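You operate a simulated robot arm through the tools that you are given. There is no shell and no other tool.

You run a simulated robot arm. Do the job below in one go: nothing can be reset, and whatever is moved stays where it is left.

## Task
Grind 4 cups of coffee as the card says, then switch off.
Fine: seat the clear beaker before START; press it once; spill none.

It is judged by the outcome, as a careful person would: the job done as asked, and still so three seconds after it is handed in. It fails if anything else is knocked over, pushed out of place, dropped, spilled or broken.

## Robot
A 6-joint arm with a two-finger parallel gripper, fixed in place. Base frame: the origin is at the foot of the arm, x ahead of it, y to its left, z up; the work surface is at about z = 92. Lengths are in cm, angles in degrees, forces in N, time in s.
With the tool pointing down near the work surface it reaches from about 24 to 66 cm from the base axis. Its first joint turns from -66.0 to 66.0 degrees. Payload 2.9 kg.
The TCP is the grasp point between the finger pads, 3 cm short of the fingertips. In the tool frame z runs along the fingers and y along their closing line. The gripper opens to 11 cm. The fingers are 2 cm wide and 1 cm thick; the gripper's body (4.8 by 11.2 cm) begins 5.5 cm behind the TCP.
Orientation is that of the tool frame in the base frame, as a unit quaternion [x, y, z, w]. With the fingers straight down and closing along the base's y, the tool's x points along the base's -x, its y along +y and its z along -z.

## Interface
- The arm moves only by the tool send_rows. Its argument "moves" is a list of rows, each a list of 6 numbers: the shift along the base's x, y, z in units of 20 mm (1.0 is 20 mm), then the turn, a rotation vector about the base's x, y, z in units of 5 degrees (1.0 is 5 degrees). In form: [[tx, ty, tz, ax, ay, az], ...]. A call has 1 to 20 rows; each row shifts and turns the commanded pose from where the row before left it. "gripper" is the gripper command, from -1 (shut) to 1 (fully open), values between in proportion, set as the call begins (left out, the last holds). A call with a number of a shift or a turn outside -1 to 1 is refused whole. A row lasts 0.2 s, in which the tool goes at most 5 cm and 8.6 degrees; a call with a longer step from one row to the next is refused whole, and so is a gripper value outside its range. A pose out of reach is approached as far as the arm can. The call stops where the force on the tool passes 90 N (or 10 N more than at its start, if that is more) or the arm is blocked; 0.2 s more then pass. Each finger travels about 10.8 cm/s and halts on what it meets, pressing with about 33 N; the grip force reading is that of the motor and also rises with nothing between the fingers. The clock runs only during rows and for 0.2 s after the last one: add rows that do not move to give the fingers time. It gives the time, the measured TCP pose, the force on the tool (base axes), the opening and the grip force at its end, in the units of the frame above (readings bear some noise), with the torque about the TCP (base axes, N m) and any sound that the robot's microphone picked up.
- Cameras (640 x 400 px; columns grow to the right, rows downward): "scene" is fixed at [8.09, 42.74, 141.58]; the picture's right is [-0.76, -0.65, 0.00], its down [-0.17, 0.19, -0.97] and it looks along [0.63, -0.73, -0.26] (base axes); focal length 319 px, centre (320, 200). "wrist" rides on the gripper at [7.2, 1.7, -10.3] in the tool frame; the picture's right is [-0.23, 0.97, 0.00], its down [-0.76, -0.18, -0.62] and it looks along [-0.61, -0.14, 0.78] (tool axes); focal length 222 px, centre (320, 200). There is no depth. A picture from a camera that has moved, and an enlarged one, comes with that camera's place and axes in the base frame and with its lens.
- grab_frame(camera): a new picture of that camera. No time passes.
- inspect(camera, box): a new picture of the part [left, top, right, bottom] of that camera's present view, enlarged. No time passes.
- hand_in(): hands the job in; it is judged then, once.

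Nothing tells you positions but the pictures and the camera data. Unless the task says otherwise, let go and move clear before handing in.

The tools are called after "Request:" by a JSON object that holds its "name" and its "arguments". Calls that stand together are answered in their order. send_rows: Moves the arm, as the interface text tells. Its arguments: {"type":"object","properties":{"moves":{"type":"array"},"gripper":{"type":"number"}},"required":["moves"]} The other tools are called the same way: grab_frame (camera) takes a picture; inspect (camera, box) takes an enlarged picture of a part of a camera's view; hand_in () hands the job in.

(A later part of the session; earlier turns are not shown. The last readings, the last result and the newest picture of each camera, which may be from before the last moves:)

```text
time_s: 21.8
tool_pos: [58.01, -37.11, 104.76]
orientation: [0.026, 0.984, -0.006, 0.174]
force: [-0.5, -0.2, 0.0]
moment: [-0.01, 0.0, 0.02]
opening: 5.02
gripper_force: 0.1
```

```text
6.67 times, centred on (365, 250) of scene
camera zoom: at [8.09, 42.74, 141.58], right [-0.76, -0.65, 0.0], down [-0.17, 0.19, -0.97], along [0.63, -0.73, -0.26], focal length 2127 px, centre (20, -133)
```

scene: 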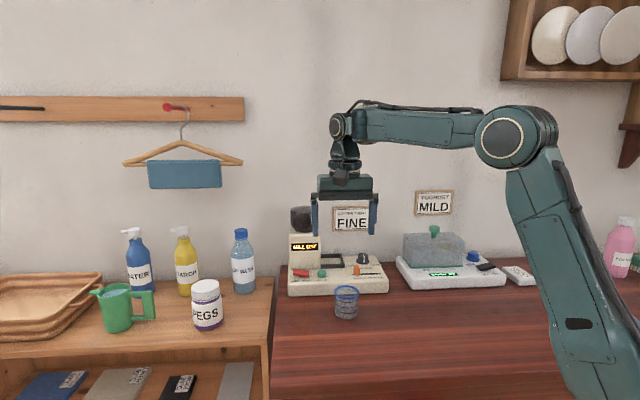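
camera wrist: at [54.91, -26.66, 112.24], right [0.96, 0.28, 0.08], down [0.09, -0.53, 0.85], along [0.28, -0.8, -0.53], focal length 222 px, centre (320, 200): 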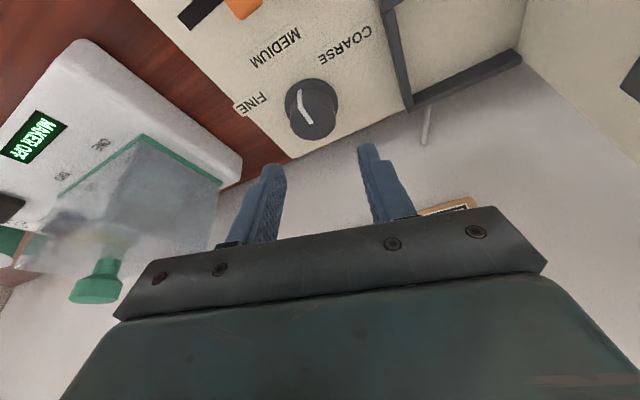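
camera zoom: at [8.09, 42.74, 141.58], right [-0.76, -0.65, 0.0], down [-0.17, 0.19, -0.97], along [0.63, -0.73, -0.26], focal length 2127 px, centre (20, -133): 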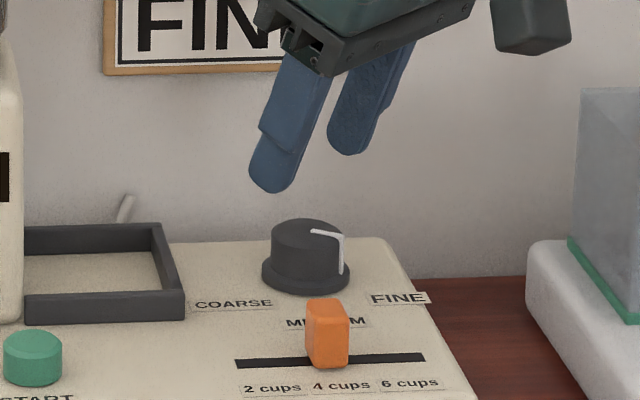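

The knob stands at FINE and the slider at 4 cups. Next is the beaker. I'll turn the tool so it closes along the grinder's width with 25° outward tilt, and move above the beaker's right-hand rim to pinch its wall, one finger inside and one outside. That keeps the gripper clear of the tower when the beaker goes into the holder.

Request:
{"name": "send_rows", "arguments": {"moves": [[-0.52, 0.95, 0, 0, 0, -0.947], [-0.52, 0.95, 0, 0, 0, -0.947], [-0.52, 0.95, 0, 0, 0, -0.947], [-0.52, 0.95, 0, 0, 0, -0.947], [-0.52, 0.95, 0, 0, 0, -0.947], [-0.52, 0.95, 0, 0, 0, -0.947], [-0.52, 0.95, 0, 0, 0, -0.947], [-0.52, 0.95, 0, 0, 0, -0.947], [-0.52, 0.95, 0, 0, 0, -0.947], [-0.52, 0.95, 0, -0.716, -0.698, 0]], "gripper": -0.455}}

Request:
{"name": "grab_frame", "arguments": {"camera": "wrist"}}

Request:
{"name": "grab_frame", "arguments": {"camera": "scene"}}

```text
time_s: 24.0
tool_pos: [47.44, -18.09, 104.73]
orientation: [0.377, 0.901, -0.085, 0.199]
force: [0.5, 0.1, -0.6]
moment: [0.06, -0.01, -0.03]
opening: 3.0
gripper_force: 0.0
```

```text
taken
camera wrist: at [40.99, -9.14, 111.14], right [0.84, 0.54, 0.09], down [0.17, -0.43, 0.89], along [0.52, -0.73, -0.45], focal length 222 px, centre (320, 200)
```

wrist: 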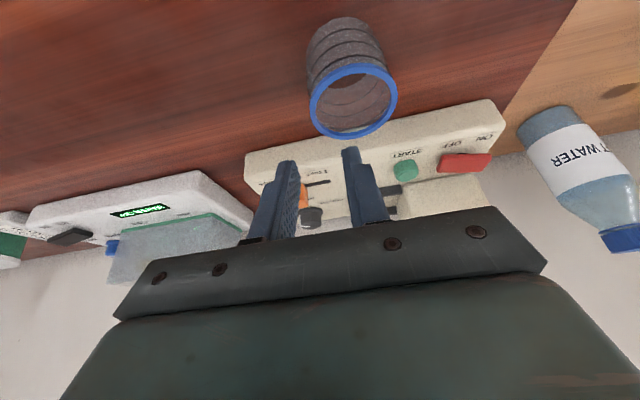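

```text
taken
```

scene: 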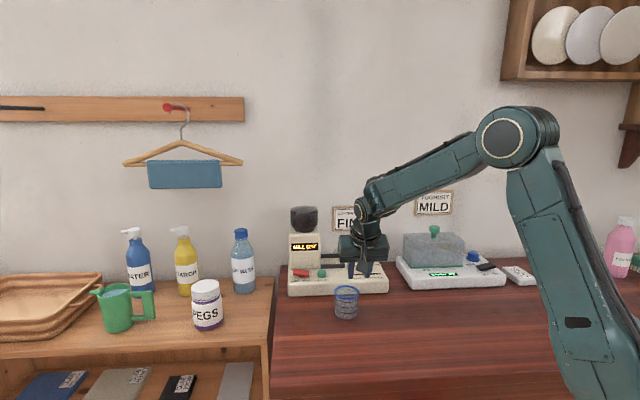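

The tool is above the rim. I'll descend partway and check that the inner finger is inside the rim and the outer one outside.

Request:
{"name": "send_rows", "arguments": {"moves": [[0.02, 0, -0.5, 0, 0, 0], [0.02, 0, -0.5, 0, 0, 0], [0.01, 0, -0.4, 0, 0, 0]]}}

Request:
{"name": "inspect", "arguments": {"camera": "wrist", "box": [240, 30, 440, 230]}}

Request:
{"name": "inspect", "arguments": {"camera": "scene", "box": [320, 240, 400, 325]}}

```text
time_s: 24.8
tool_pos: [47.56, -18.14, 102.04]
orientation: [0.377, 0.901, -0.084, 0.2]
force: [-0.6, 0.2, -0.1]
moment: [-0.03, -0.01, 0.03]
opening: 3.01
gripper_force: 0.0
```

```text
2.00 times, centred on (340, 130) of wrist
camera zoom: at [41.14, -9.13, 108.35], right [0.84, 0.54, 0.09], down [0.17, -0.43, 0.89], along [0.52, -0.73, -0.45], focal length 444 px, centre (280, 340)
```

zoom: 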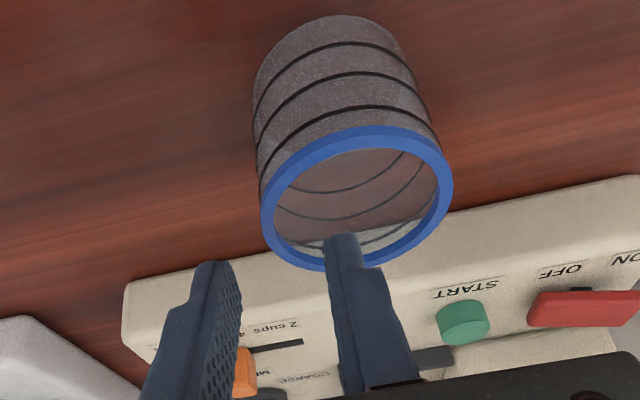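

```text
4.71 times, centred on (360, 282) of scene
camera zoom: at [8.09, 42.74, 141.58], right [-0.76, -0.65, 0.0], down [-0.17, 0.19, -0.97], along [0.63, -0.73, -0.26], focal length 1501 px, centre (132, -188)
```

zoom: 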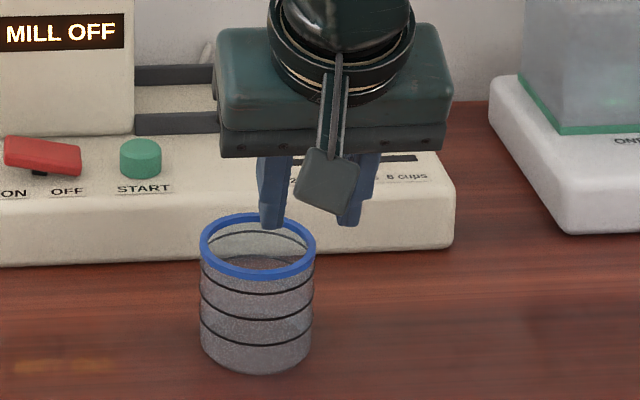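

The inner finger is over the inside of the rim and the outer finger outside it. I'll descend 2.5 cm more, then check.

Request:
{"name": "send_rows", "arguments": {"moves": [[0, 0, -0.45, 0, 0, 0], [0, 0, -0.45, 0, 0, 0], [0, 0, -0.35, 0, 0, 0]]}}

Request:
{"name": "inspect", "arguments": {"camera": "wrist", "box": [240, 30, 440, 230]}}

Request:
{"name": "inspect", "arguments": {"camera": "scene", "box": [320, 250, 380, 325]}}

```text
time_s: 25.6
tool_pos: [48.37, -18.08, 101.3]
orientation: [0.377, 0.897, -0.084, 0.216]
force: [0.9, -1.0, 7.3]
moment: [0.03, -0.13, 0.0]
opening: 2.99
gripper_force: 0.2
stopped in row 3: the force on the tool passed its limit at 94 N (the readings are from after the stop); the commanded pose is now the measured one
```

```text
2.00 times, centred on (340, 130) of wrist
camera zoom: at [41.57, -9.23, 107.26], right [0.84, 0.54, 0.12], down [0.14, -0.42, 0.9], along [0.53, -0.73, -0.43], focal length 444 px, centre (280, 340)
```

zoom: 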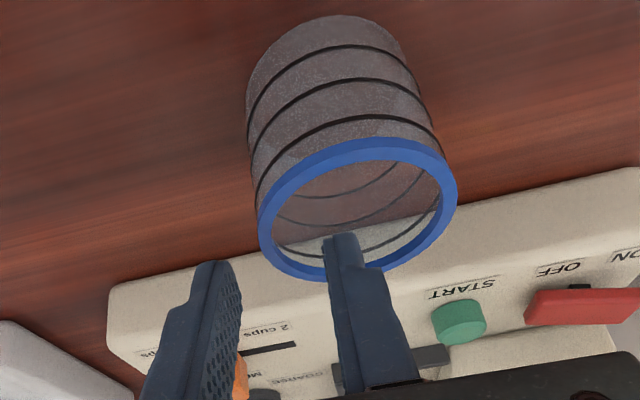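

```text
5.33 times, centred on (350, 288) of scene
camera zoom: at [8.08, 42.74, 141.58], right [-0.76, -0.65, 0.0], down [-0.17, 0.19, -0.97], along [0.63, -0.73, -0.26], focal length 1701 px, centre (160, -267)
```

zoom: 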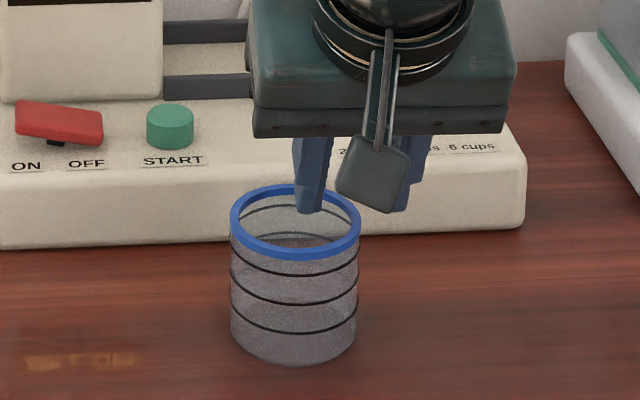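

The descent was blocked at rim height even though the inner finger was over the opening, so the beaker cannot be entered from above. The beaker is still upright and has not moved. I'll back off and change to an outside grip with the fingers at its front and back, first bringing the tool upright and turning it.

Request:
{"name": "send_rows", "arguments": {"moves": [[0, 0, 0.6, 0, 0, 0], [0, 0, 0.9, 0, 0, 0], [0, 0, 0.9, 0, 0, 0], [0, 0, 0.5, 0.619, 0.64, 0], [0, 0, 0.5, 0.619, 0.64, 0], [0, 0, 0, 0.619, 0.64, 0], [0, 0, 0, 0.619, 0.64, 0], [0, 0, 0, 0.619, 0.64, 0], [0, 0, 0, 0.619, 0.64, 0], [0, 0, 0, 0, 0, 1], [0, 0, 0, 0, 0, 1], [0, 0, 0, 0, 0, 1], [0, 0, 0, 0, 0, 1], [0, 0, 0, 0, 0, 1], [0, 0, 0, 0, 0, 1], [0, 0, 0, 0, 0, 1], [0, 0, 0, 0, 0, 1], [0, 0, 0, 0, 0, 1]]}}

Request:
{"name": "inspect", "arguments": {"camera": "scene", "box": [280, 200, 420, 330]}}

Request:
{"name": "grab_frame", "arguments": {"camera": "wrist"}}

```text
time_s: 29.4
tool_pos: [48.26, -18.17, 107.8]
orientation: [0.005, 1.0, -0.002, 0.0]
force: [0.1, 0.0, -0.4]
moment: [-0.01, 0.0, -0.02]
opening: 3.0
gripper_force: 0.0
```

```text
3.08 times, centred on (350, 265) of scene
camera zoom: at [8.09, 42.74, 141.58], right [-0.76, -0.65, 0.0], down [-0.17, 0.19, -0.97], along [0.63, -0.73, -0.26], focal length 982 px, centre (228, 0)
```

zoom: 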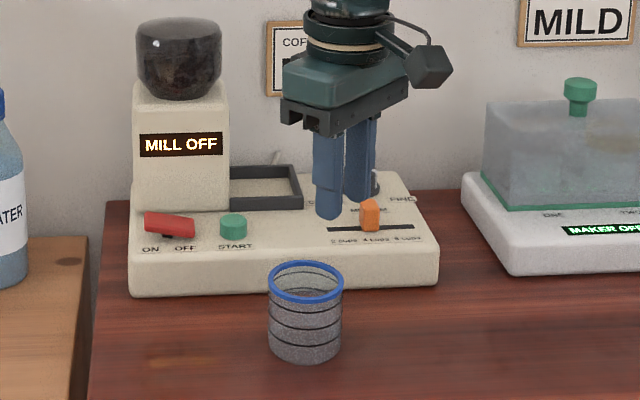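

```text
taken
camera wrist: at [40.91, -16.5, 118.3], right [0.24, 0.97, 0.0], down [0.76, -0.18, 0.62], along [0.6, -0.15, -0.78], focal length 222 px, centre (320, 200)
```

wrist: 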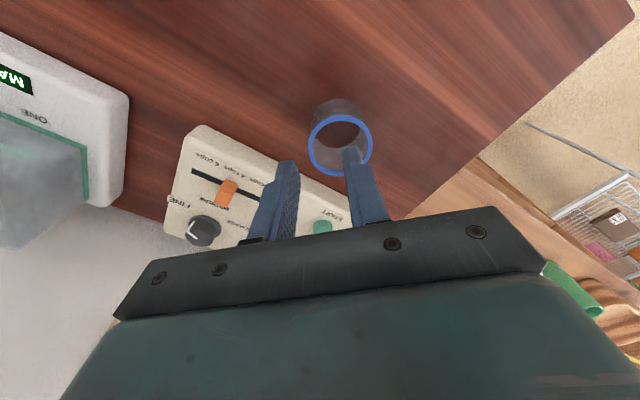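

The beaker is still standing. I'll finish turning the tool so it closes along the front-back line of the grinder, then re-measure the beaker.

Request:
{"name": "send_rows", "arguments": {"moves": [[0, 0, 0, 0, 0, 1], [0, 0, 0, 0, 0, 1], [0, 0, 0, 0, 0, 1], [0, 0, 0, 0, 0, 1], [0, 0, 0, 0, 0, 1], [0, 0, 0, 0, 0, 1], [0, 0, 0, 0, 0, 1], [0, 0, 0, 0, 0, 1], [0, 0, 0, 0, 0, 1]]}}

Request:
{"name": "inspect", "arguments": {"camera": "scene", "box": [328, 280, 364, 325]}}

Request:
{"name": "grab_frame", "arguments": {"camera": "wrist"}}

```text
time_s: 31.4
tool_pos: [48.19, -18.24, 107.97]
orientation: [-0.378, 0.926, 0.0, -0.001]
force: [0.5, -0.4, 0.0]
moment: [-0.01, -0.01, 0.0]
opening: 3.0
gripper_force: 0.1
```

```text
8.89 times, centred on (346, 302) of scene
camera zoom: at [8.09, 42.74, 141.58], right [-0.76, -0.65, 0.0], down [-0.17, 0.19, -0.97], along [0.63, -0.73, -0.26], focal length 2836 px, centre (89, -711)
```

zoom: 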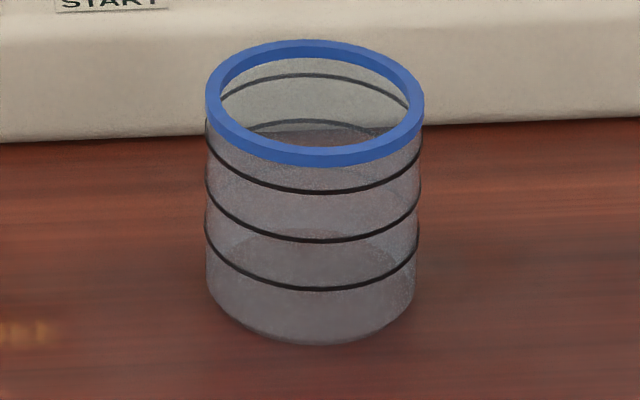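

```text
taken
camera wrist: at [41.8, -22.13, 118.26], right [-0.52, 0.85, 0.0], down [0.67, 0.41, 0.62], along [0.53, 0.32, -0.78], focal length 222 px, centre (320, 200)
```

wrist: 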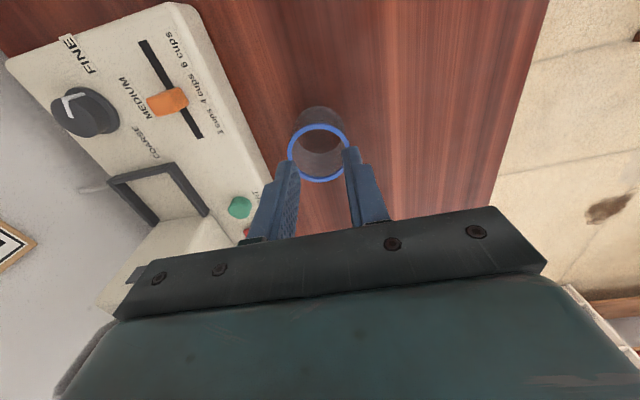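

The beaker shifted by about 4 mm and is now near (50.7, -16.8). I'll look at the holder and the tower's side from this angle.

Request:
{"name": "inspect", "arguments": {"camera": "wrist", "box": [80, 140, 270, 300]}}

Request:
{"name": "inspect", "arguments": {"camera": "wrist", "box": [270, 90, 370, 190]}}

```text
2.50 times, centred on (175, 220) of wrist
camera zoom: at [41.8, -22.13, 118.26], right [-0.52, 0.85, 0.0], down [0.67, 0.41, 0.62], along [0.53, 0.32, -0.78], focal length 555 px, centre (682, 150)
```

zoom: 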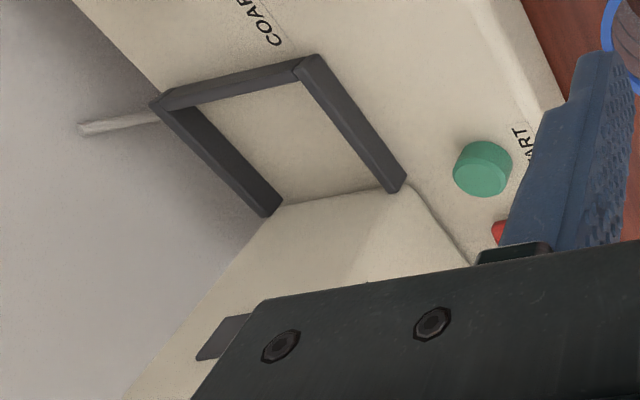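

```text
4.00 times, centred on (320, 140) of wrist
camera zoom: at [41.8, -22.13, 118.26], right [-0.52, 0.85, 0.0], down [0.67, 0.41, 0.62], along [0.53, 0.32, -0.78], focal length 888 px, centre (320, 440)
```

zoom: 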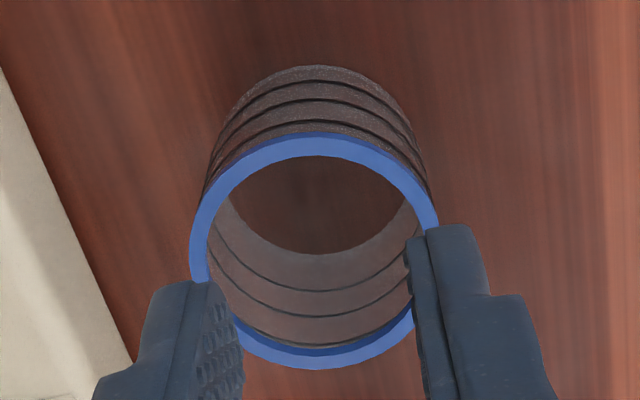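

The holder interior is about 7.2 cm square, centred near (66.4, -29.6), and the spout plate is well above the rim height. I'll test how far the upright tool reaches towards the holder at a safe height.

Request:
{"name": "send_rows", "arguments": {"moves": [[0.91, -0.57, -0.15, 0, 0, 0], [0.91, -0.57, -0.15, 0, 0, 0], [0.91, -0.57, -0.15, 0, 0, 0], [0.91, -0.57, -0.15, 0, 0, 0], [0.91, -0.57, -0.15, 0, 0, 0], [0.91, -0.57, -0.15, 0, 0, 0], [0.91, -0.57, -0.15, 0, 0, 0], [0.91, -0.57, -0.15, 0, 0, 0], [0.91, -0.57, -0.15, 0, 0, 0]]}}

Request:
{"name": "inspect", "arguments": {"camera": "scene", "box": [280, 190, 400, 300]}}

Request:
{"name": "grab_frame", "arguments": {"camera": "wrist"}}

```text
time_s: 33.4
tool_pos: [60.21, -25.6, 105.57]
orientation: [-0.377, 0.926, -0.001, 0.0]
force: [-0.3, 0.8, -0.3]
moment: [0.04, 0.01, 0.0]
opening: 2.99
gripper_force: 0.1
out of reach, approached as far as the arm can: row 7, 8, 9
```

```text
3.64 times, centred on (340, 245) of scene
camera zoom: at [8.09, 42.74, 141.58], right [-0.76, -0.65, 0.0], down [-0.17, 0.19, -0.97], along [0.63, -0.73, -0.26], focal length 1160 px, centre (247, 36)
```

zoom: 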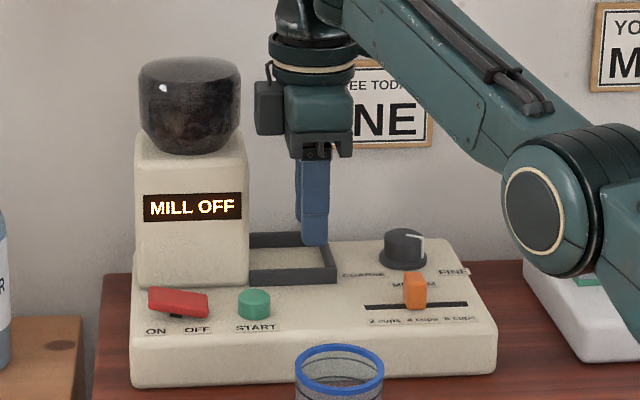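

```text
taken
camera wrist: at [53.69, -29.53, 115.88], right [-0.52, 0.85, 0.0], down [0.67, 0.41, 0.62], along [0.53, 0.32, -0.78], focal length 222 px, centre (320, 200)
```

wrist: 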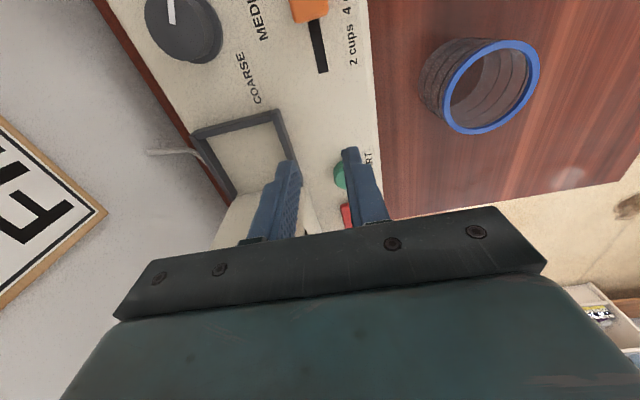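

The upright tool stops at a radius of about 65.4 cm at this height, so some tilt is needed for the holder. I'll look closely at what sticks out on the left of the wrist, near the hopper.

Request:
{"name": "inspect", "arguments": {"camera": "scene", "box": [310, 180, 390, 265]}}

Request:
{"name": "grab_frame", "arguments": {"camera": "scene"}}

```text
4.71 times, centred on (350, 222) of scene
camera zoom: at [8.09, 42.74, 141.58], right [-0.76, -0.65, 0.0], down [-0.17, 0.19, -0.97], along [0.63, -0.73, -0.26], focal length 1501 px, centre (179, 94)
```

zoom: 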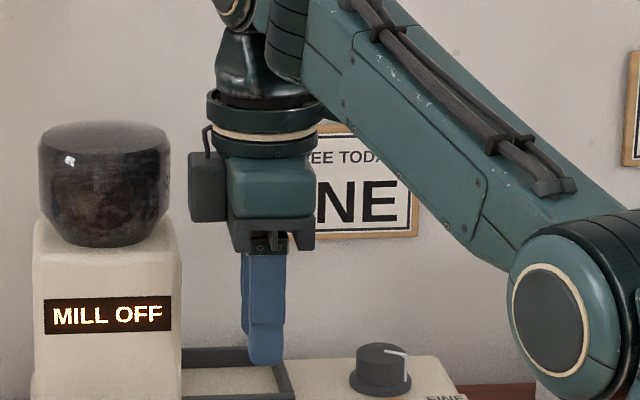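

```text
taken
```

scene: 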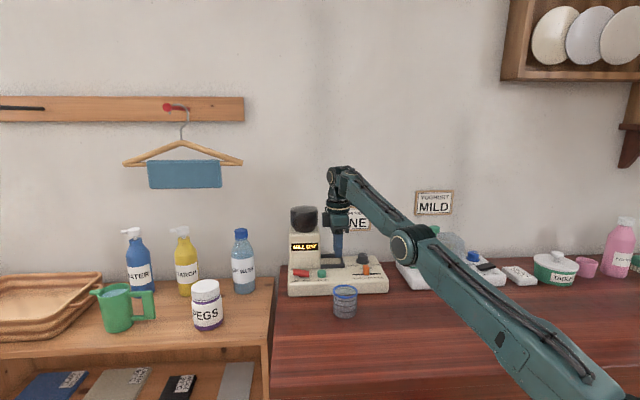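

The part on the left of the wrist would hit the tower if the tool stood upright at the holder. Instead I'll close along a line 30° off front-back and tilt the tool 28°, leaning away from the tower. That gains reach and keeps everything clear. I'll set up this grip above the beaker.

Request:
{"name": "send_rows", "arguments": {"moves": [[-0.79, 0.6, 0, 0, 0, 0], [-0.79, 0.6, 0, 0, 0, 0], [-0.79, 0.6, 0, 0, 0, 0], [-0.79, 0.6, 0, 0, 0, 0], [-0.79, 0.6, 0, 0, 0, -1], [-0.79, 0.6, 0, 0, 0, -1], [-0.79, 0.6, 0, 0, 0, -1], [0, 0, 0, 0, 0, -1], [0, 0, 0, 0, 0, -1], [0, 0, 0, 0, 0, -1], [0, 0, 0, 0.247, -0.969, 0], [0, 0, 0, 0.247, -0.969, 0], [0, 0, 0, 0.247, -0.969, 0], [0, 0, 0, 0.247, -0.969, 0], [0, 0, 0, 0.247, -0.969, 0], [0, 0, 0, 0.148, -0.581, 0]], "gripper": 0.4545}}

Request:
{"name": "grab_frame", "arguments": {"camera": "wrist"}}

Request:
{"name": "inspect", "arguments": {"camera": "scene", "box": [280, 210, 410, 330]}}

```text
time_s: 36.8
tool_pos: [49.1, -17.22, 105.56]
orientation: [-0.121, 0.963, 0.029, 0.24]
force: [1.5, 0.0, 0.8]
moment: [0.0, -0.03, -0.01]
opening: 7.99
gripper_force: 0.0
```

```text
taken
camera wrist: at [37.68, -18.49, 111.29], right [-0.05, 0.99, 0.1], down [0.41, -0.08, 0.91], along [0.91, 0.09, -0.41], focal length 222 px, centre (320, 200)
```

wrist: 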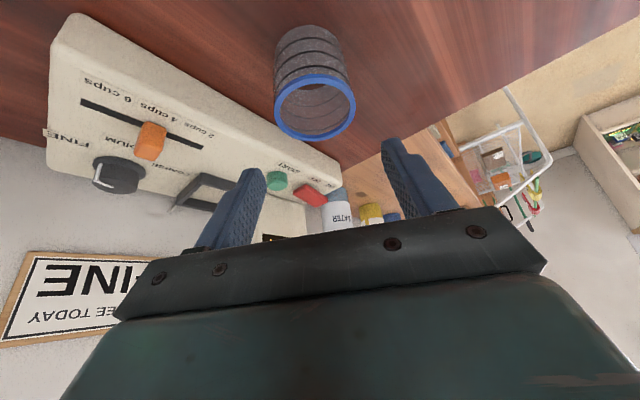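

```text
3.33 times, centred on (345, 270) of scene
camera zoom: at [8.09, 42.74, 141.58], right [-0.76, -0.65, 0.0], down [-0.17, 0.19, -0.97], along [0.63, -0.73, -0.26], focal length 1063 px, centre (237, -33)
```

zoom: 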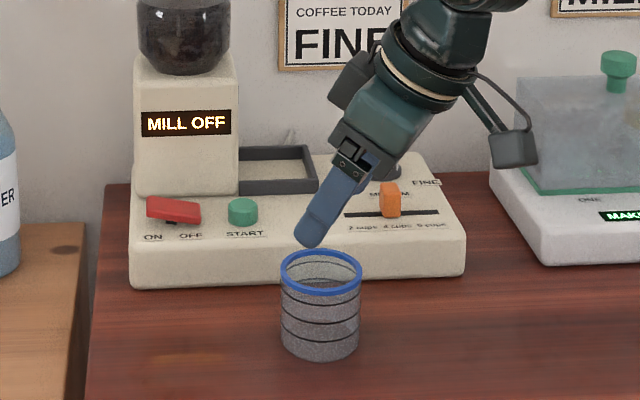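

The tilted grip pose is set, and the fingertips are now the part that will be nearest the tower. I'll descend partway and check the fingers against the rim.

Request:
{"name": "send_rows", "arguments": {"moves": [[0, 0.01, -0.6, 0, 0, 0], [0, 0.01, -0.6, 0, 0, 0], [0, 0, -0.6, 0, 0, 0]]}}

Request:
{"name": "inspect", "arguments": {"camera": "wrist", "box": [200, 20, 460, 230]}}

Request:
{"name": "inspect", "arguments": {"camera": "scene", "box": [310, 250, 390, 325]}}

```text
time_s: 37.6
tool_pos: [49.16, -17.25, 101.9]
orientation: [-0.122, 0.963, 0.029, 0.238]
force: [0.6, -1.2, -0.3]
moment: [-0.01, 0.03, 0.03]
opening: 8.0
gripper_force: 0.2
```

```text
1.90 times, centred on (330, 125) of wrist
camera zoom: at [37.69, -18.42, 107.64], right [-0.05, 0.99, 0.1], down [0.41, -0.08, 0.91], along [0.91, 0.09, -0.41], focal length 423 px, centre (301, 343)
```

zoom: 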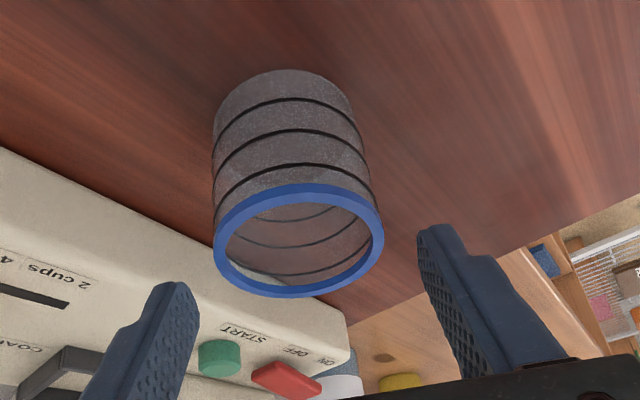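

```text
5.33 times, centred on (350, 288) of scene
camera zoom: at [8.09, 42.74, 141.58], right [-0.76, -0.65, 0.0], down [-0.17, 0.19, -0.97], along [0.63, -0.73, -0.26], focal length 1701 px, centre (160, -267)
```

zoom: 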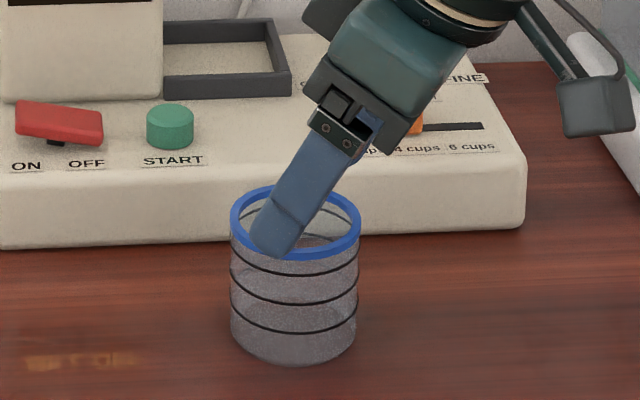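

The beaker sits centred between the fingers. I'll descend the last 2.3 cm and then close gently.

Request:
{"name": "send_rows", "arguments": {"moves": [[0, 0, -0.4, 0, 0, 0], [0, 0, -0.4, 0, 0, 0], [0, 0, -0.37, 0, 0, 0]]}}

Request:
{"name": "inspect", "arguments": {"camera": "wrist", "box": [200, 20, 460, 230]}}

Request:
{"name": "inspect", "arguments": {"camera": "scene", "box": [310, 250, 390, 325]}}

```text
time_s: 38.4
tool_pos: [49.17, -17.13, 99.45]
orientation: [-0.121, 0.963, 0.029, 0.238]
force: [-0.1, 0.1, -0.6]
moment: [0.01, 0.02, -0.01]
opening: 8.02
gripper_force: 0.0
```

```text
1.90 times, centred on (330, 125) of wrist
camera zoom: at [37.68, -18.43, 105.3], right [-0.05, 0.99, 0.1], down [0.41, -0.08, 0.91], along [0.91, 0.09, -0.41], focal length 423 px, centre (301, 343)
```

zoom: 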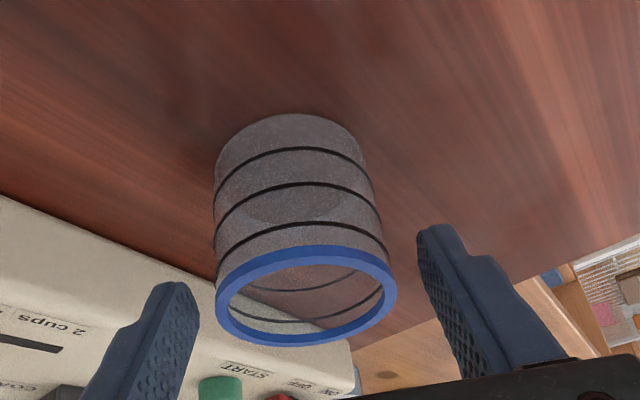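

```text
5.33 times, centred on (350, 288) of scene
camera zoom: at [8.09, 42.74, 141.58], right [-0.76, -0.65, 0.0], down [-0.17, 0.19, -0.97], along [0.63, -0.73, -0.26], focal length 1701 px, centre (160, -267)
```

zoom: 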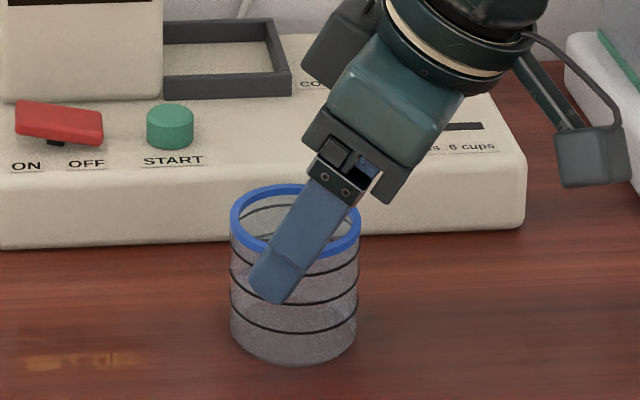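

The pads would meet the rim a bit close to their edge, so I'll shift 3 mm forward along the tilt direction and then close on the beaker.

Request:
{"name": "send_rows", "arguments": {"moves": [[0.145, 0.037, 0, 0, 0, 0], [0, 0, 0, 0, 0, 0]]}}

Request:
{"name": "send_rows", "arguments": {"moves": [[0, 0, 0, 0, 0, 0], [0, 0, 0, 0, 0, 0], [0, 0, 0, 0, 0, 0]], "gripper": -0.1}}

Request:
{"name": "inspect", "arguments": {"camera": "wrist", "box": [200, 20, 460, 230]}}

Request:
{"name": "inspect", "arguments": {"camera": "scene", "box": [310, 250, 390, 325]}}

```text
time_s: 39.0
tool_pos: [49.28, -17.24, 99.47]
orientation: [-0.121, 0.963, 0.029, 0.239]
force: [0.4, 0.3, -0.1]
moment: [0.02, 0.0, 0.0]
opening: 8.02
gripper_force: 0.0
```

```text
time_s: 39.8
tool_pos: [49.38, -17.15, 99.6]
orientation: [-0.122, 0.963, 0.03, 0.239]
force: [0.8, 0.6, 0.0]
moment: [0.05, -0.02, -0.04]
opening: 6.03
gripper_force: 32.8
```

```text
1.90 times, centred on (330, 125) of wrist
camera zoom: at [37.96, -18.36, 105.34], right [-0.05, 0.99, 0.1], down [0.41, -0.08, 0.91], along [0.91, 0.09, -0.41], focal length 423 px, centre (301, 343)
```

zoom: 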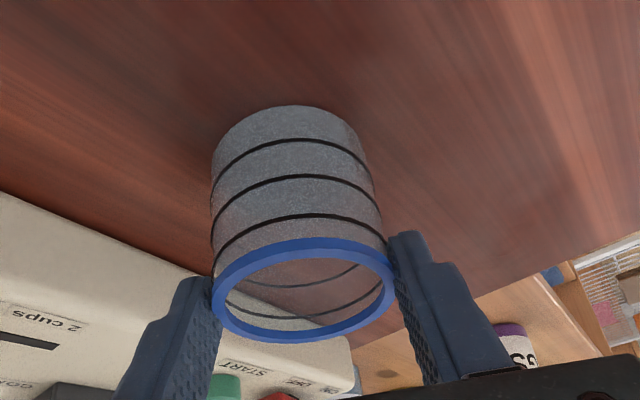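

```text
5.33 times, centred on (350, 288) of scene
camera zoom: at [8.09, 42.74, 141.58], right [-0.76, -0.65, 0.0], down [-0.17, 0.19, -0.97], along [0.63, -0.73, -0.26], focal length 1701 px, centre (160, -267)
```

zoom: 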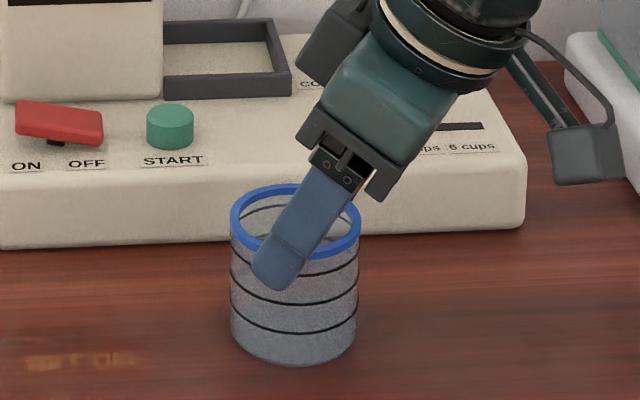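

The grip is holding at 6.03 cm. I'll lift the beaker a little and check it hangs upright.

Request:
{"name": "send_rows", "arguments": {"moves": [[0, 0, 0.2, 0, 0, 0], [0, 0, 0.4, 0, 0, 0], [0, 0, 0.4, 0, 0, 0], [0, 0, 0, 0, 0, 0]], "gripper": -1}}

Request:
{"name": "inspect", "arguments": {"camera": "wrist", "box": [200, 20, 460, 230]}}

Request:
{"name": "inspect", "arguments": {"camera": "scene", "box": [310, 250, 390, 325]}}

```text
time_s: 40.8
tool_pos: [49.42, -17.18, 101.59]
orientation: [-0.122, 0.963, 0.03, 0.238]
force: [0.2, 0.6, -2.0]
moment: [0.0, 0.02, 0.02]
opening: 6.05
gripper_force: 33.3
```

```text
1.90 times, centred on (330, 125) of wrist
camera zoom: at [37.99, -18.38, 107.36], right [-0.05, 0.99, 0.1], down [0.41, -0.08, 0.91], along [0.91, 0.09, -0.41], focal length 423 px, centre (301, 343)
```

zoom: 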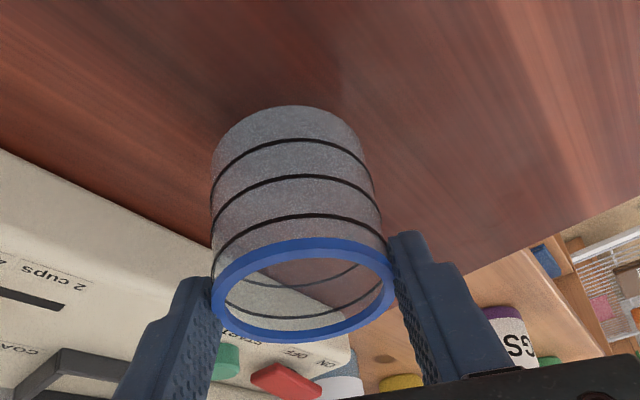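

```text
5.33 times, centred on (350, 288) of scene
camera zoom: at [8.09, 42.74, 141.58], right [-0.76, -0.65, 0.0], down [-0.17, 0.19, -0.97], along [0.63, -0.73, -0.26], focal length 1701 px, centre (160, -267)
```

zoom: 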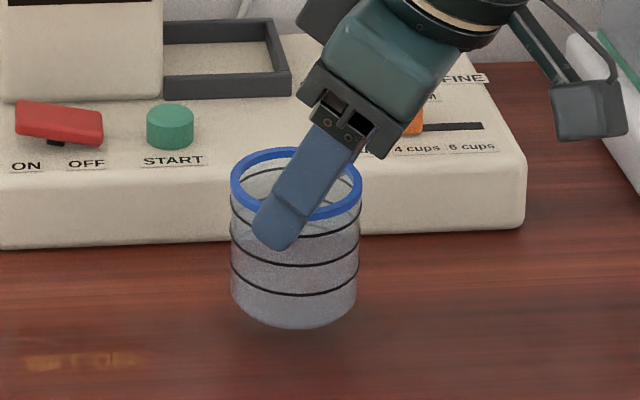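

The beaker hangs upright in the grip. I'll raise it above the holder walls and carry it towards the holder, stopping short to check.

Request:
{"name": "send_rows", "arguments": {"moves": [[0, 0, 0.8, 0, 0, 0], [0, 0, 0.8, 0, 0, 0], [0, 0, 0.8, 0, 0, 0], [0.7, -0.57, 0, 0, 0, 0], [0.7, -0.57, 0, 0, 0, 0], [0.7, -0.57, 0, 0, 0, 0], [0.7, -0.57, 0, 0, 0, 0], [0.7, -0.57, 0, 0, 0, 0], [0.7, -0.57, 0, 0, 0, 0], [0.7, -0.57, 0, 0, 0, 0]]}}

Request:
{"name": "grab_frame", "arguments": {"camera": "wrist"}}

Request:
{"name": "inspect", "arguments": {"camera": "scene", "box": [280, 200, 400, 300]}}

```text
time_s: 43.0
tool_pos: [59.2, -25.15, 106.34]
orientation: [-0.122, 0.963, 0.029, 0.238]
force: [0.5, 1.0, -1.0]
moment: [-0.02, -0.01, -0.02]
opening: 6.06
gripper_force: 32.8
```

```text
taken
camera wrist: at [47.78, -26.32, 112.15], right [-0.05, 0.99, 0.1], down [0.41, -0.08, 0.91], along [0.91, 0.09, -0.41], focal length 222 px, centre (320, 200)
```

wrist: 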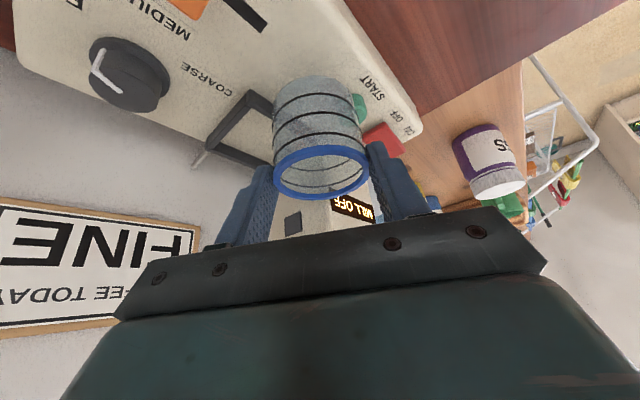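

```text
4.00 times, centred on (340, 250) of scene
camera zoom: at [8.09, 42.74, 141.58], right [-0.76, -0.65, 0.0], down [-0.17, 0.19, -0.97], along [0.63, -0.73, -0.26], focal length 1276 px, centre (240, 0)
```

zoom: 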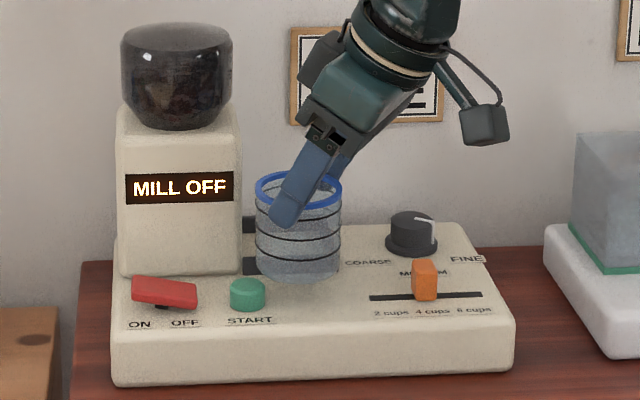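

The beaker is clear of the tower and the holder walls. I'll move it over the holder at the same height.

Request:
{"name": "send_rows", "arguments": {"moves": [[0.72, -0.62, 0, 0, 0, 0], [0.72, -0.62, 0, 0, 0, 0], [0.72, -0.62, 0, 0, 0, 0], [0.74, -0.64, 0, 0, 0, 0], [0, 0, 0, 0, 0, 0]]}}

Request:
{"name": "grab_frame", "arguments": {"camera": "wrist"}}

Request:
{"name": "inspect", "arguments": {"camera": "wrist", "box": [180, 40, 440, 250]}}

Request:
{"name": "inspect", "arguments": {"camera": "scene", "box": [300, 220, 380, 290]}}

```text
time_s: 44.2
tool_pos: [63.69, -29.54, 106.08]
orientation: [-0.121, 0.963, 0.029, 0.238]
force: [0.0, 0.0, -0.4]
moment: [0.02, -0.01, 0.04]
opening: 6.04
gripper_force: 33.2
out of reach, approached as far as the arm can: row 4
```

```text
taken
camera wrist: at [52.21, -30.76, 111.81], right [-0.05, 0.99, 0.1], down [0.41, -0.08, 0.91], along [0.91, 0.09, -0.41], focal length 222 px, centre (320, 200)
```

wrist: 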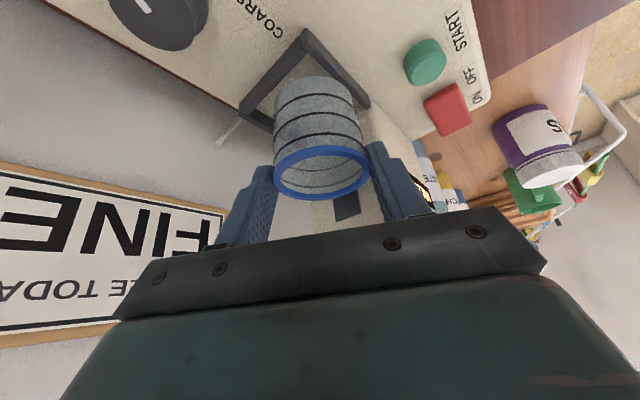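

```text
1.90 times, centred on (310, 145) of wrist
camera zoom: at [52.21, -30.76, 111.81], right [-0.05, 0.99, 0.1], down [0.41, -0.08, 0.91], along [0.91, 0.09, -0.41], focal length 423 px, centre (339, 305)
```

zoom: 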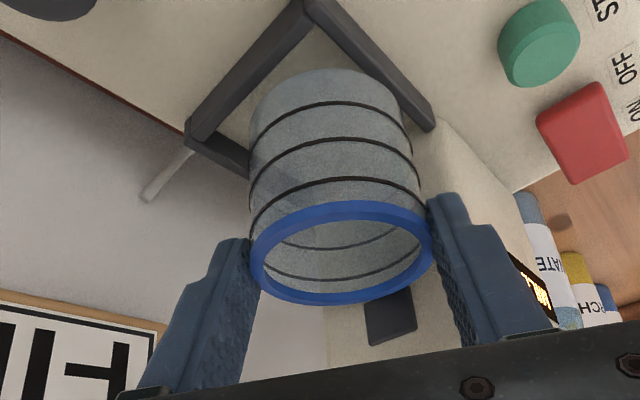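

```text
5.71 times, centred on (340, 255) of scene
camera zoom: at [8.09, 42.74, 141.58], right [-0.76, -0.65, 0.0], down [-0.17, 0.19, -0.97], along [0.63, -0.73, -0.26], focal length 1823 px, centre (206, -114)
```

zoom: 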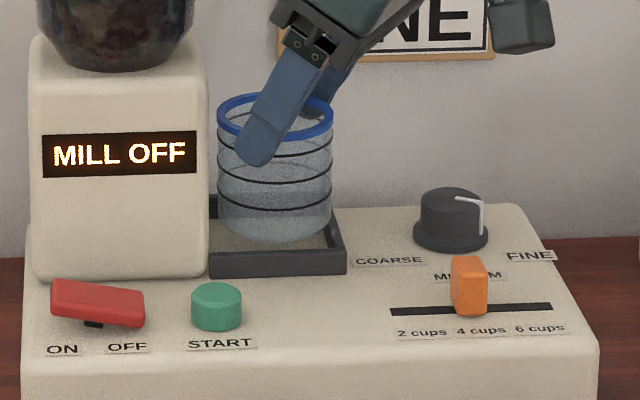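

The arm runs out of reach about 1.5 cm short of the holder centre at this tilt, so it needs more. I'll take the beaker back to its spot on the table, set it down and re-grip it with about 10° more tilt.

Request:
{"name": "send_rows", "arguments": {"moves": [[-0.71, 0.62, 0, 0, 0, 0], [-0.71, 0.62, 0, 0, 0, 0], [-0.71, 0.62, 0, 0, 0, 0], [-0.71, 0.62, 0, 0, 0, 0], [-0.71, 0.62, 0, 0, 0, 0], [-0.71, 0.62, 0, 0, 0, 0], [-0.71, 0.62, 0, 0, 0, 0], [-0.71, 0.62, 0, 0, 0, 0], [-0.71, 0.62, 0, 0, 0, 0], [-0.71, 0.62, 0, 0, 0, 0], [0, 0, -0.7, 0, 0, 0], [0, 0, -0.7, 0, 0, 0], [0, 0, -0.7, 0, 0, 0], [0, 0, -0.5, 0, 0, 0]]}}

Request:
{"name": "inspect", "arguments": {"camera": "scene", "box": [310, 250, 390, 325]}}

```text
time_s: 47.2
tool_pos: [49.36, -17.21, 100.78]
orientation: [-0.121, 0.963, 0.029, 0.238]
force: [0.2, 0.2, 0.1]
moment: [0.01, 0.03, -0.04]
opening: 6.03
gripper_force: 33.3
```

```text
5.33 times, centred on (350, 288) of scene
camera zoom: at [8.09, 42.74, 141.58], right [-0.76, -0.65, 0.0], down [-0.17, 0.19, -0.97], along [0.63, -0.73, -0.26], focal length 1701 px, centre (160, -267)
```

zoom: 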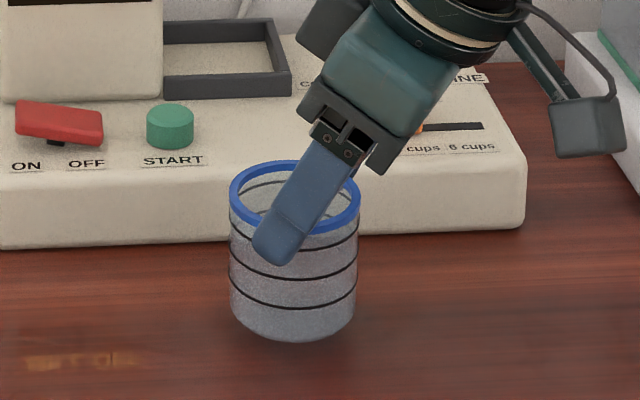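

The beaker is about 1.2 cm above the table. I'll lower it gently the rest of the way.

Request:
{"name": "send_rows", "arguments": {"moves": [[0, 0, -0.25, 0, 0, 0], [0, 0, -0.2, 0, 0, 0], [0, 0, -0.08, 0, 0, 0], [0, 0, -0.04, 0, 0, 0]]}}

Request:
{"name": "inspect", "arguments": {"camera": "scene", "box": [310, 250, 390, 325]}}

```text
time_s: 48.2
tool_pos: [49.28, -17.42, 99.67]
orientation: [-0.121, 0.963, 0.029, 0.238]
force: [-0.2, 0.6, 0.1]
moment: [0.06, 0.01, -0.03]
opening: 6.04
gripper_force: 33.3
```

```text
5.33 times, centred on (350, 288) of scene
camera zoom: at [8.09, 42.74, 141.58], right [-0.76, -0.65, 0.0], down [-0.17, 0.19, -0.97], along [0.63, -0.73, -0.26], focal length 1701 px, centre (160, -267)
```

zoom: 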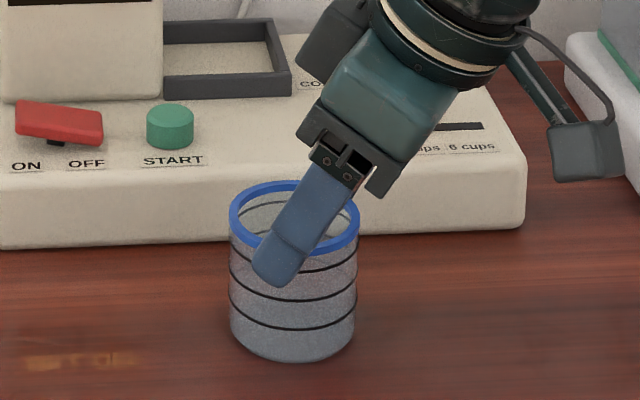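

It is almost down; I'll lower 2 mm more until there is contact, then open.

Request:
{"name": "send_rows", "arguments": {"moves": [[0, 0, -0.05, 0, 0, 0], [0, 0, -0.04, 0, 0, 0]]}}

Request:
{"name": "send_rows", "arguments": {"moves": [[0, 0, 0, 0, 0, 0], [0, 0, 0, 0, 0, 0]], "gripper": 0.4545}}

Request:
{"name": "inspect", "arguments": {"camera": "scene", "box": [310, 250, 390, 325]}}

Request:
{"name": "inspect", "arguments": {"camera": "wrist", "box": [200, 20, 460, 230]}}

```text
time_s: 48.8
tool_pos: [49.42, -17.13, 99.6]
orientation: [-0.122, 0.963, 0.028, 0.24]
force: [-1.4, -0.1, 3.7]
moment: [0.1, 0.12, 0.06]
opening: 6.05
gripper_force: 33.2
```

```text
time_s: 49.4
tool_pos: [49.38, -17.2, 99.37]
orientation: [-0.121, 0.963, 0.029, 0.239]
force: [0.8, -0.5, -0.8]
moment: [-0.05, 0.0, 0.0]
opening: 7.99
gripper_force: 0.1
```

```text
5.33 times, centred on (350, 288) of scene
camera zoom: at [8.09, 42.74, 141.58], right [-0.76, -0.65, 0.0], down [-0.17, 0.19, -0.97], along [0.63, -0.73, -0.26], focal length 1701 px, centre (160, -267)
```

zoom: 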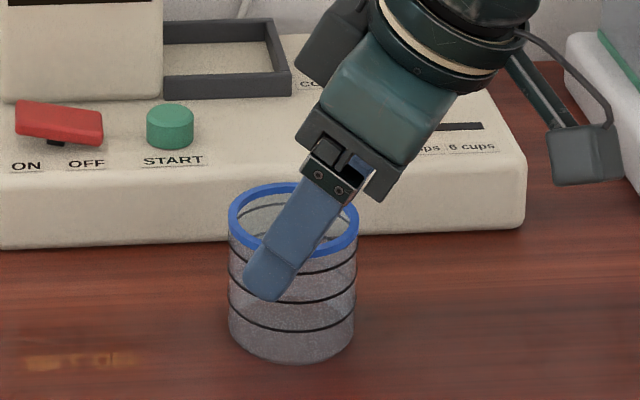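

```text
1.90 times, centred on (330, 125) of wrist
camera zoom: at [38.03, -18.41, 105.28], right [-0.05, 0.99, 0.1], down [0.41, -0.08, 0.91], along [0.91, 0.09, -0.41], focal length 423 px, centre (301, 343)
```

zoom: 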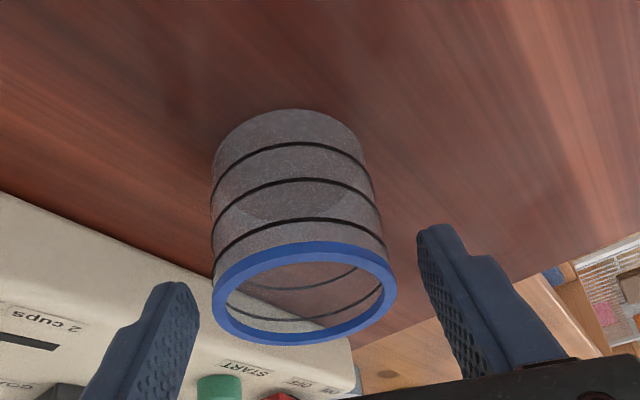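

The beaker is standing on the table again. I'll tilt the tool 10° more around the rim level and re-check before gripping.

Request:
{"name": "send_rows", "arguments": {"moves": [[-0.15, -0.04, -0.06, 0.247, -0.969, 0], [-0.155, -0.045, -0.06, 0.247, -0.969, 0], [0, 0, 0, 0, 0, 0]]}}

Request:
{"name": "inspect", "arguments": {"camera": "scene", "box": [310, 250, 390, 325]}}

Request:
{"name": "inspect", "arguments": {"camera": "wrist", "box": [200, 20, 460, 230]}}

```text
time_s: 50.2
tool_pos: [48.76, -17.27, 99.15]
orientation: [-0.118, 0.938, 0.039, 0.322]
force: [0.9, 0.5, -0.7]
moment: [0.01, -0.02, 0.0]
opening: 8.01
gripper_force: 0.1
```

```text
5.33 times, centred on (350, 288) of scene
camera zoom: at [8.09, 42.74, 141.58], right [-0.76, -0.65, 0.0], down [-0.17, 0.19, -0.97], along [0.63, -0.73, -0.26], focal length 1701 px, centre (160, -267)
```

zoom: 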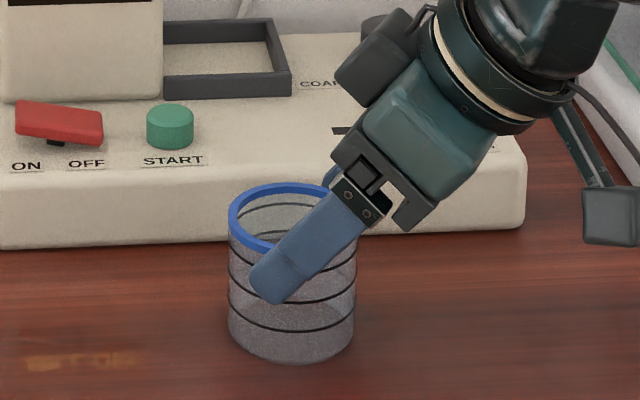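

```text
1.90 times, centred on (330, 125) of wrist
camera zoom: at [36.61, -18.77, 102.99], right [-0.07, 0.99, 0.14], down [0.25, -0.12, 0.96], along [0.96, 0.1, -0.24], focal length 423 px, centre (301, 343)
```

zoom: 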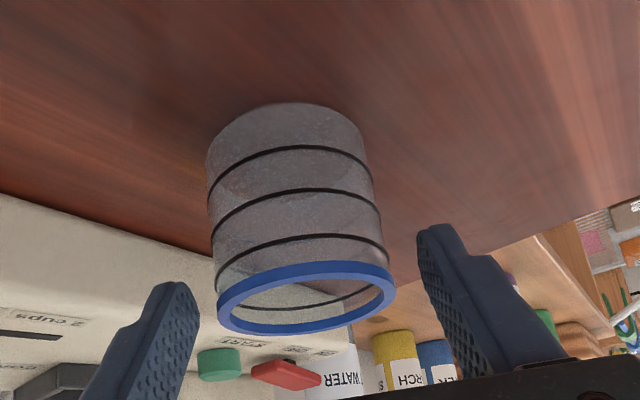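

The contact line is well on the pads. I'll close and test-lift.

Request:
{"name": "send_rows", "arguments": {"moves": [[0, 0, 0, 0, 0, 0], [0, 0, 0, 0, 0, 0], [0, 0, 0, 0, 0, 0]], "gripper": -1}}

Request:
{"name": "send_rows", "arguments": {"moves": [[0, 0, 0.2, 0, 0, 0], [0, 0, 0.4, 0, 0, 0], [0, 0, 0.4, 0, 0, 0], [0, 0, 0, 0, 0, 0]]}}

Request:
{"name": "inspect", "arguments": {"camera": "scene", "box": [310, 250, 390, 325]}}

Request:
{"name": "inspect", "arguments": {"camera": "wrist", "box": [200, 20, 460, 230]}}

```text
time_s: 51.0
tool_pos: [48.79, -17.36, 99.2]
orientation: [-0.118, 0.939, 0.039, 0.321]
force: [1.0, 0.5, 0.8]
moment: [0.06, -0.02, 0.01]
opening: 6.05
gripper_force: 33.0
```

```text
time_s: 52.0
tool_pos: [48.88, -17.44, 101.34]
orientation: [-0.118, 0.939, 0.039, 0.322]
force: [0.2, 0.5, -0.4]
moment: [0.03, -0.01, 0.01]
opening: 6.05
gripper_force: 32.4
```

```text
5.33 times, centred on (350, 288) of scene
camera zoom: at [8.09, 42.74, 141.58], right [-0.76, -0.65, 0.0], down [-0.17, 0.19, -0.97], along [0.63, -0.73, -0.26], focal length 1701 px, centre (160, -267)
```

zoom: 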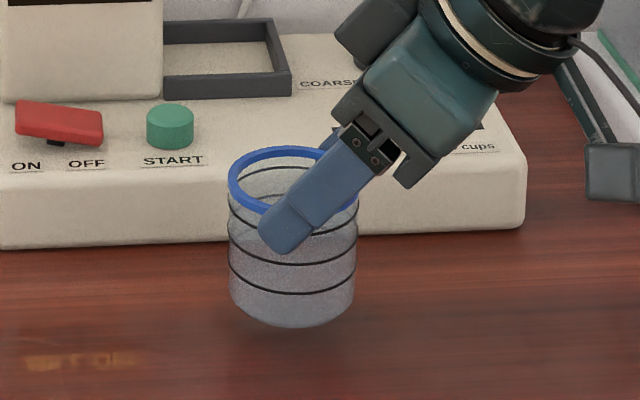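

```text
1.90 times, centred on (330, 125) of wrist
camera zoom: at [36.62, -18.73, 105.05], right [-0.07, 0.99, 0.14], down [0.26, -0.12, 0.96], along [0.96, 0.1, -0.25], focal length 423 px, centre (301, 343)
```

zoom: 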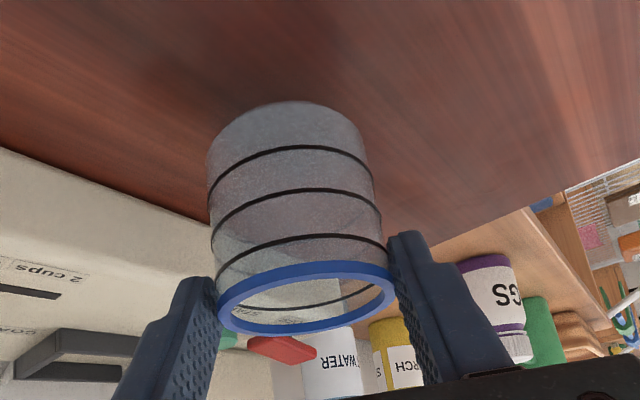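

The beaker hangs well in the new grip. I'll raise it and carry it over to the holder again, pausing just before.

Request:
{"name": "send_rows", "arguments": {"moves": [[0, 0, 0.8, 0, 0, 0], [0, 0, 0.8, 0, 0, 0], [0, 0, 0.65, 0, 0, 0], [0.705, -0.585, 0, 0, 0, 0], [0.705, -0.585, 0, 0, 0, 0], [0.705, -0.585, 0, 0, 0, 0], [0.705, -0.585, 0, 0, 0, 0], [0.705, -0.585, 0, 0, 0, 0], [0.705, -0.585, 0, 0, 0, 0], [0.705, -0.585, 0, 0, 0, 0], [0.705, -0.585, 0, 0, 0, 0], [0.705, -0.585, 0, 0, 0, 0], [0, 0, 0, 0, 0, 0]]}}

Request:
{"name": "inspect", "arguments": {"camera": "scene", "box": [300, 220, 380, 290]}}

Request:
{"name": "inspect", "arguments": {"camera": "wrist", "box": [180, 20, 440, 250]}}

```text
time_s: 54.8
tool_pos: [61.54, -27.87, 105.79]
orientation: [-0.118, 0.938, 0.039, 0.322]
force: [-0.3, 0.7, -0.8]
moment: [0.04, 0.04, -0.01]
opening: 6.06
gripper_force: 33.1
```

```text
5.71 times, centred on (340, 255) of scene
camera zoom: at [8.09, 42.74, 141.58], right [-0.76, -0.65, 0.0], down [-0.17, 0.19, -0.97], along [0.63, -0.73, -0.26], focal length 1823 px, centre (206, -114)
```

zoom: 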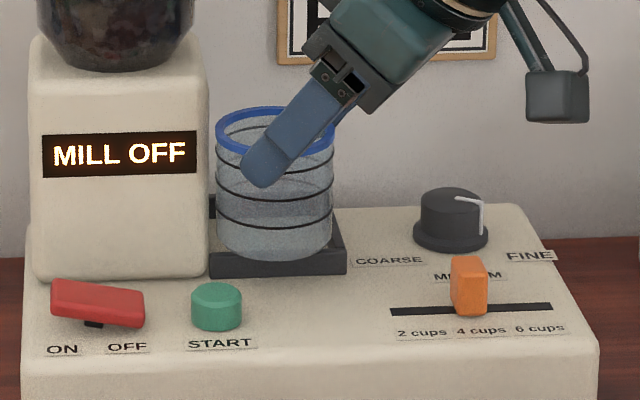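

```text
1.74 times, centred on (310, 135) of wrist
camera zoom: at [49.33, -29.36, 109.5], right [-0.07, 0.99, 0.14], down [0.26, -0.12, 0.96], along [0.96, 0.1, -0.25], focal length 386 px, centre (337, 313)
```

zoom: 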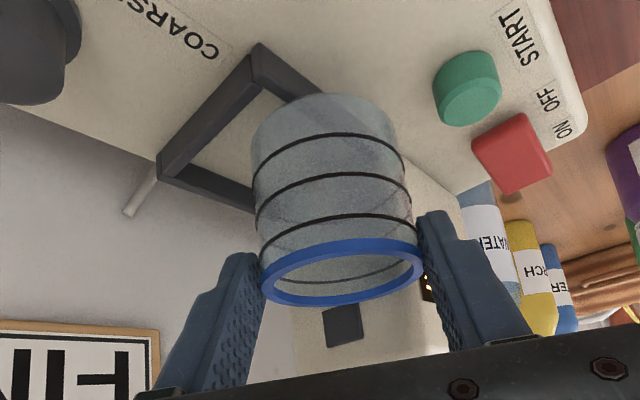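

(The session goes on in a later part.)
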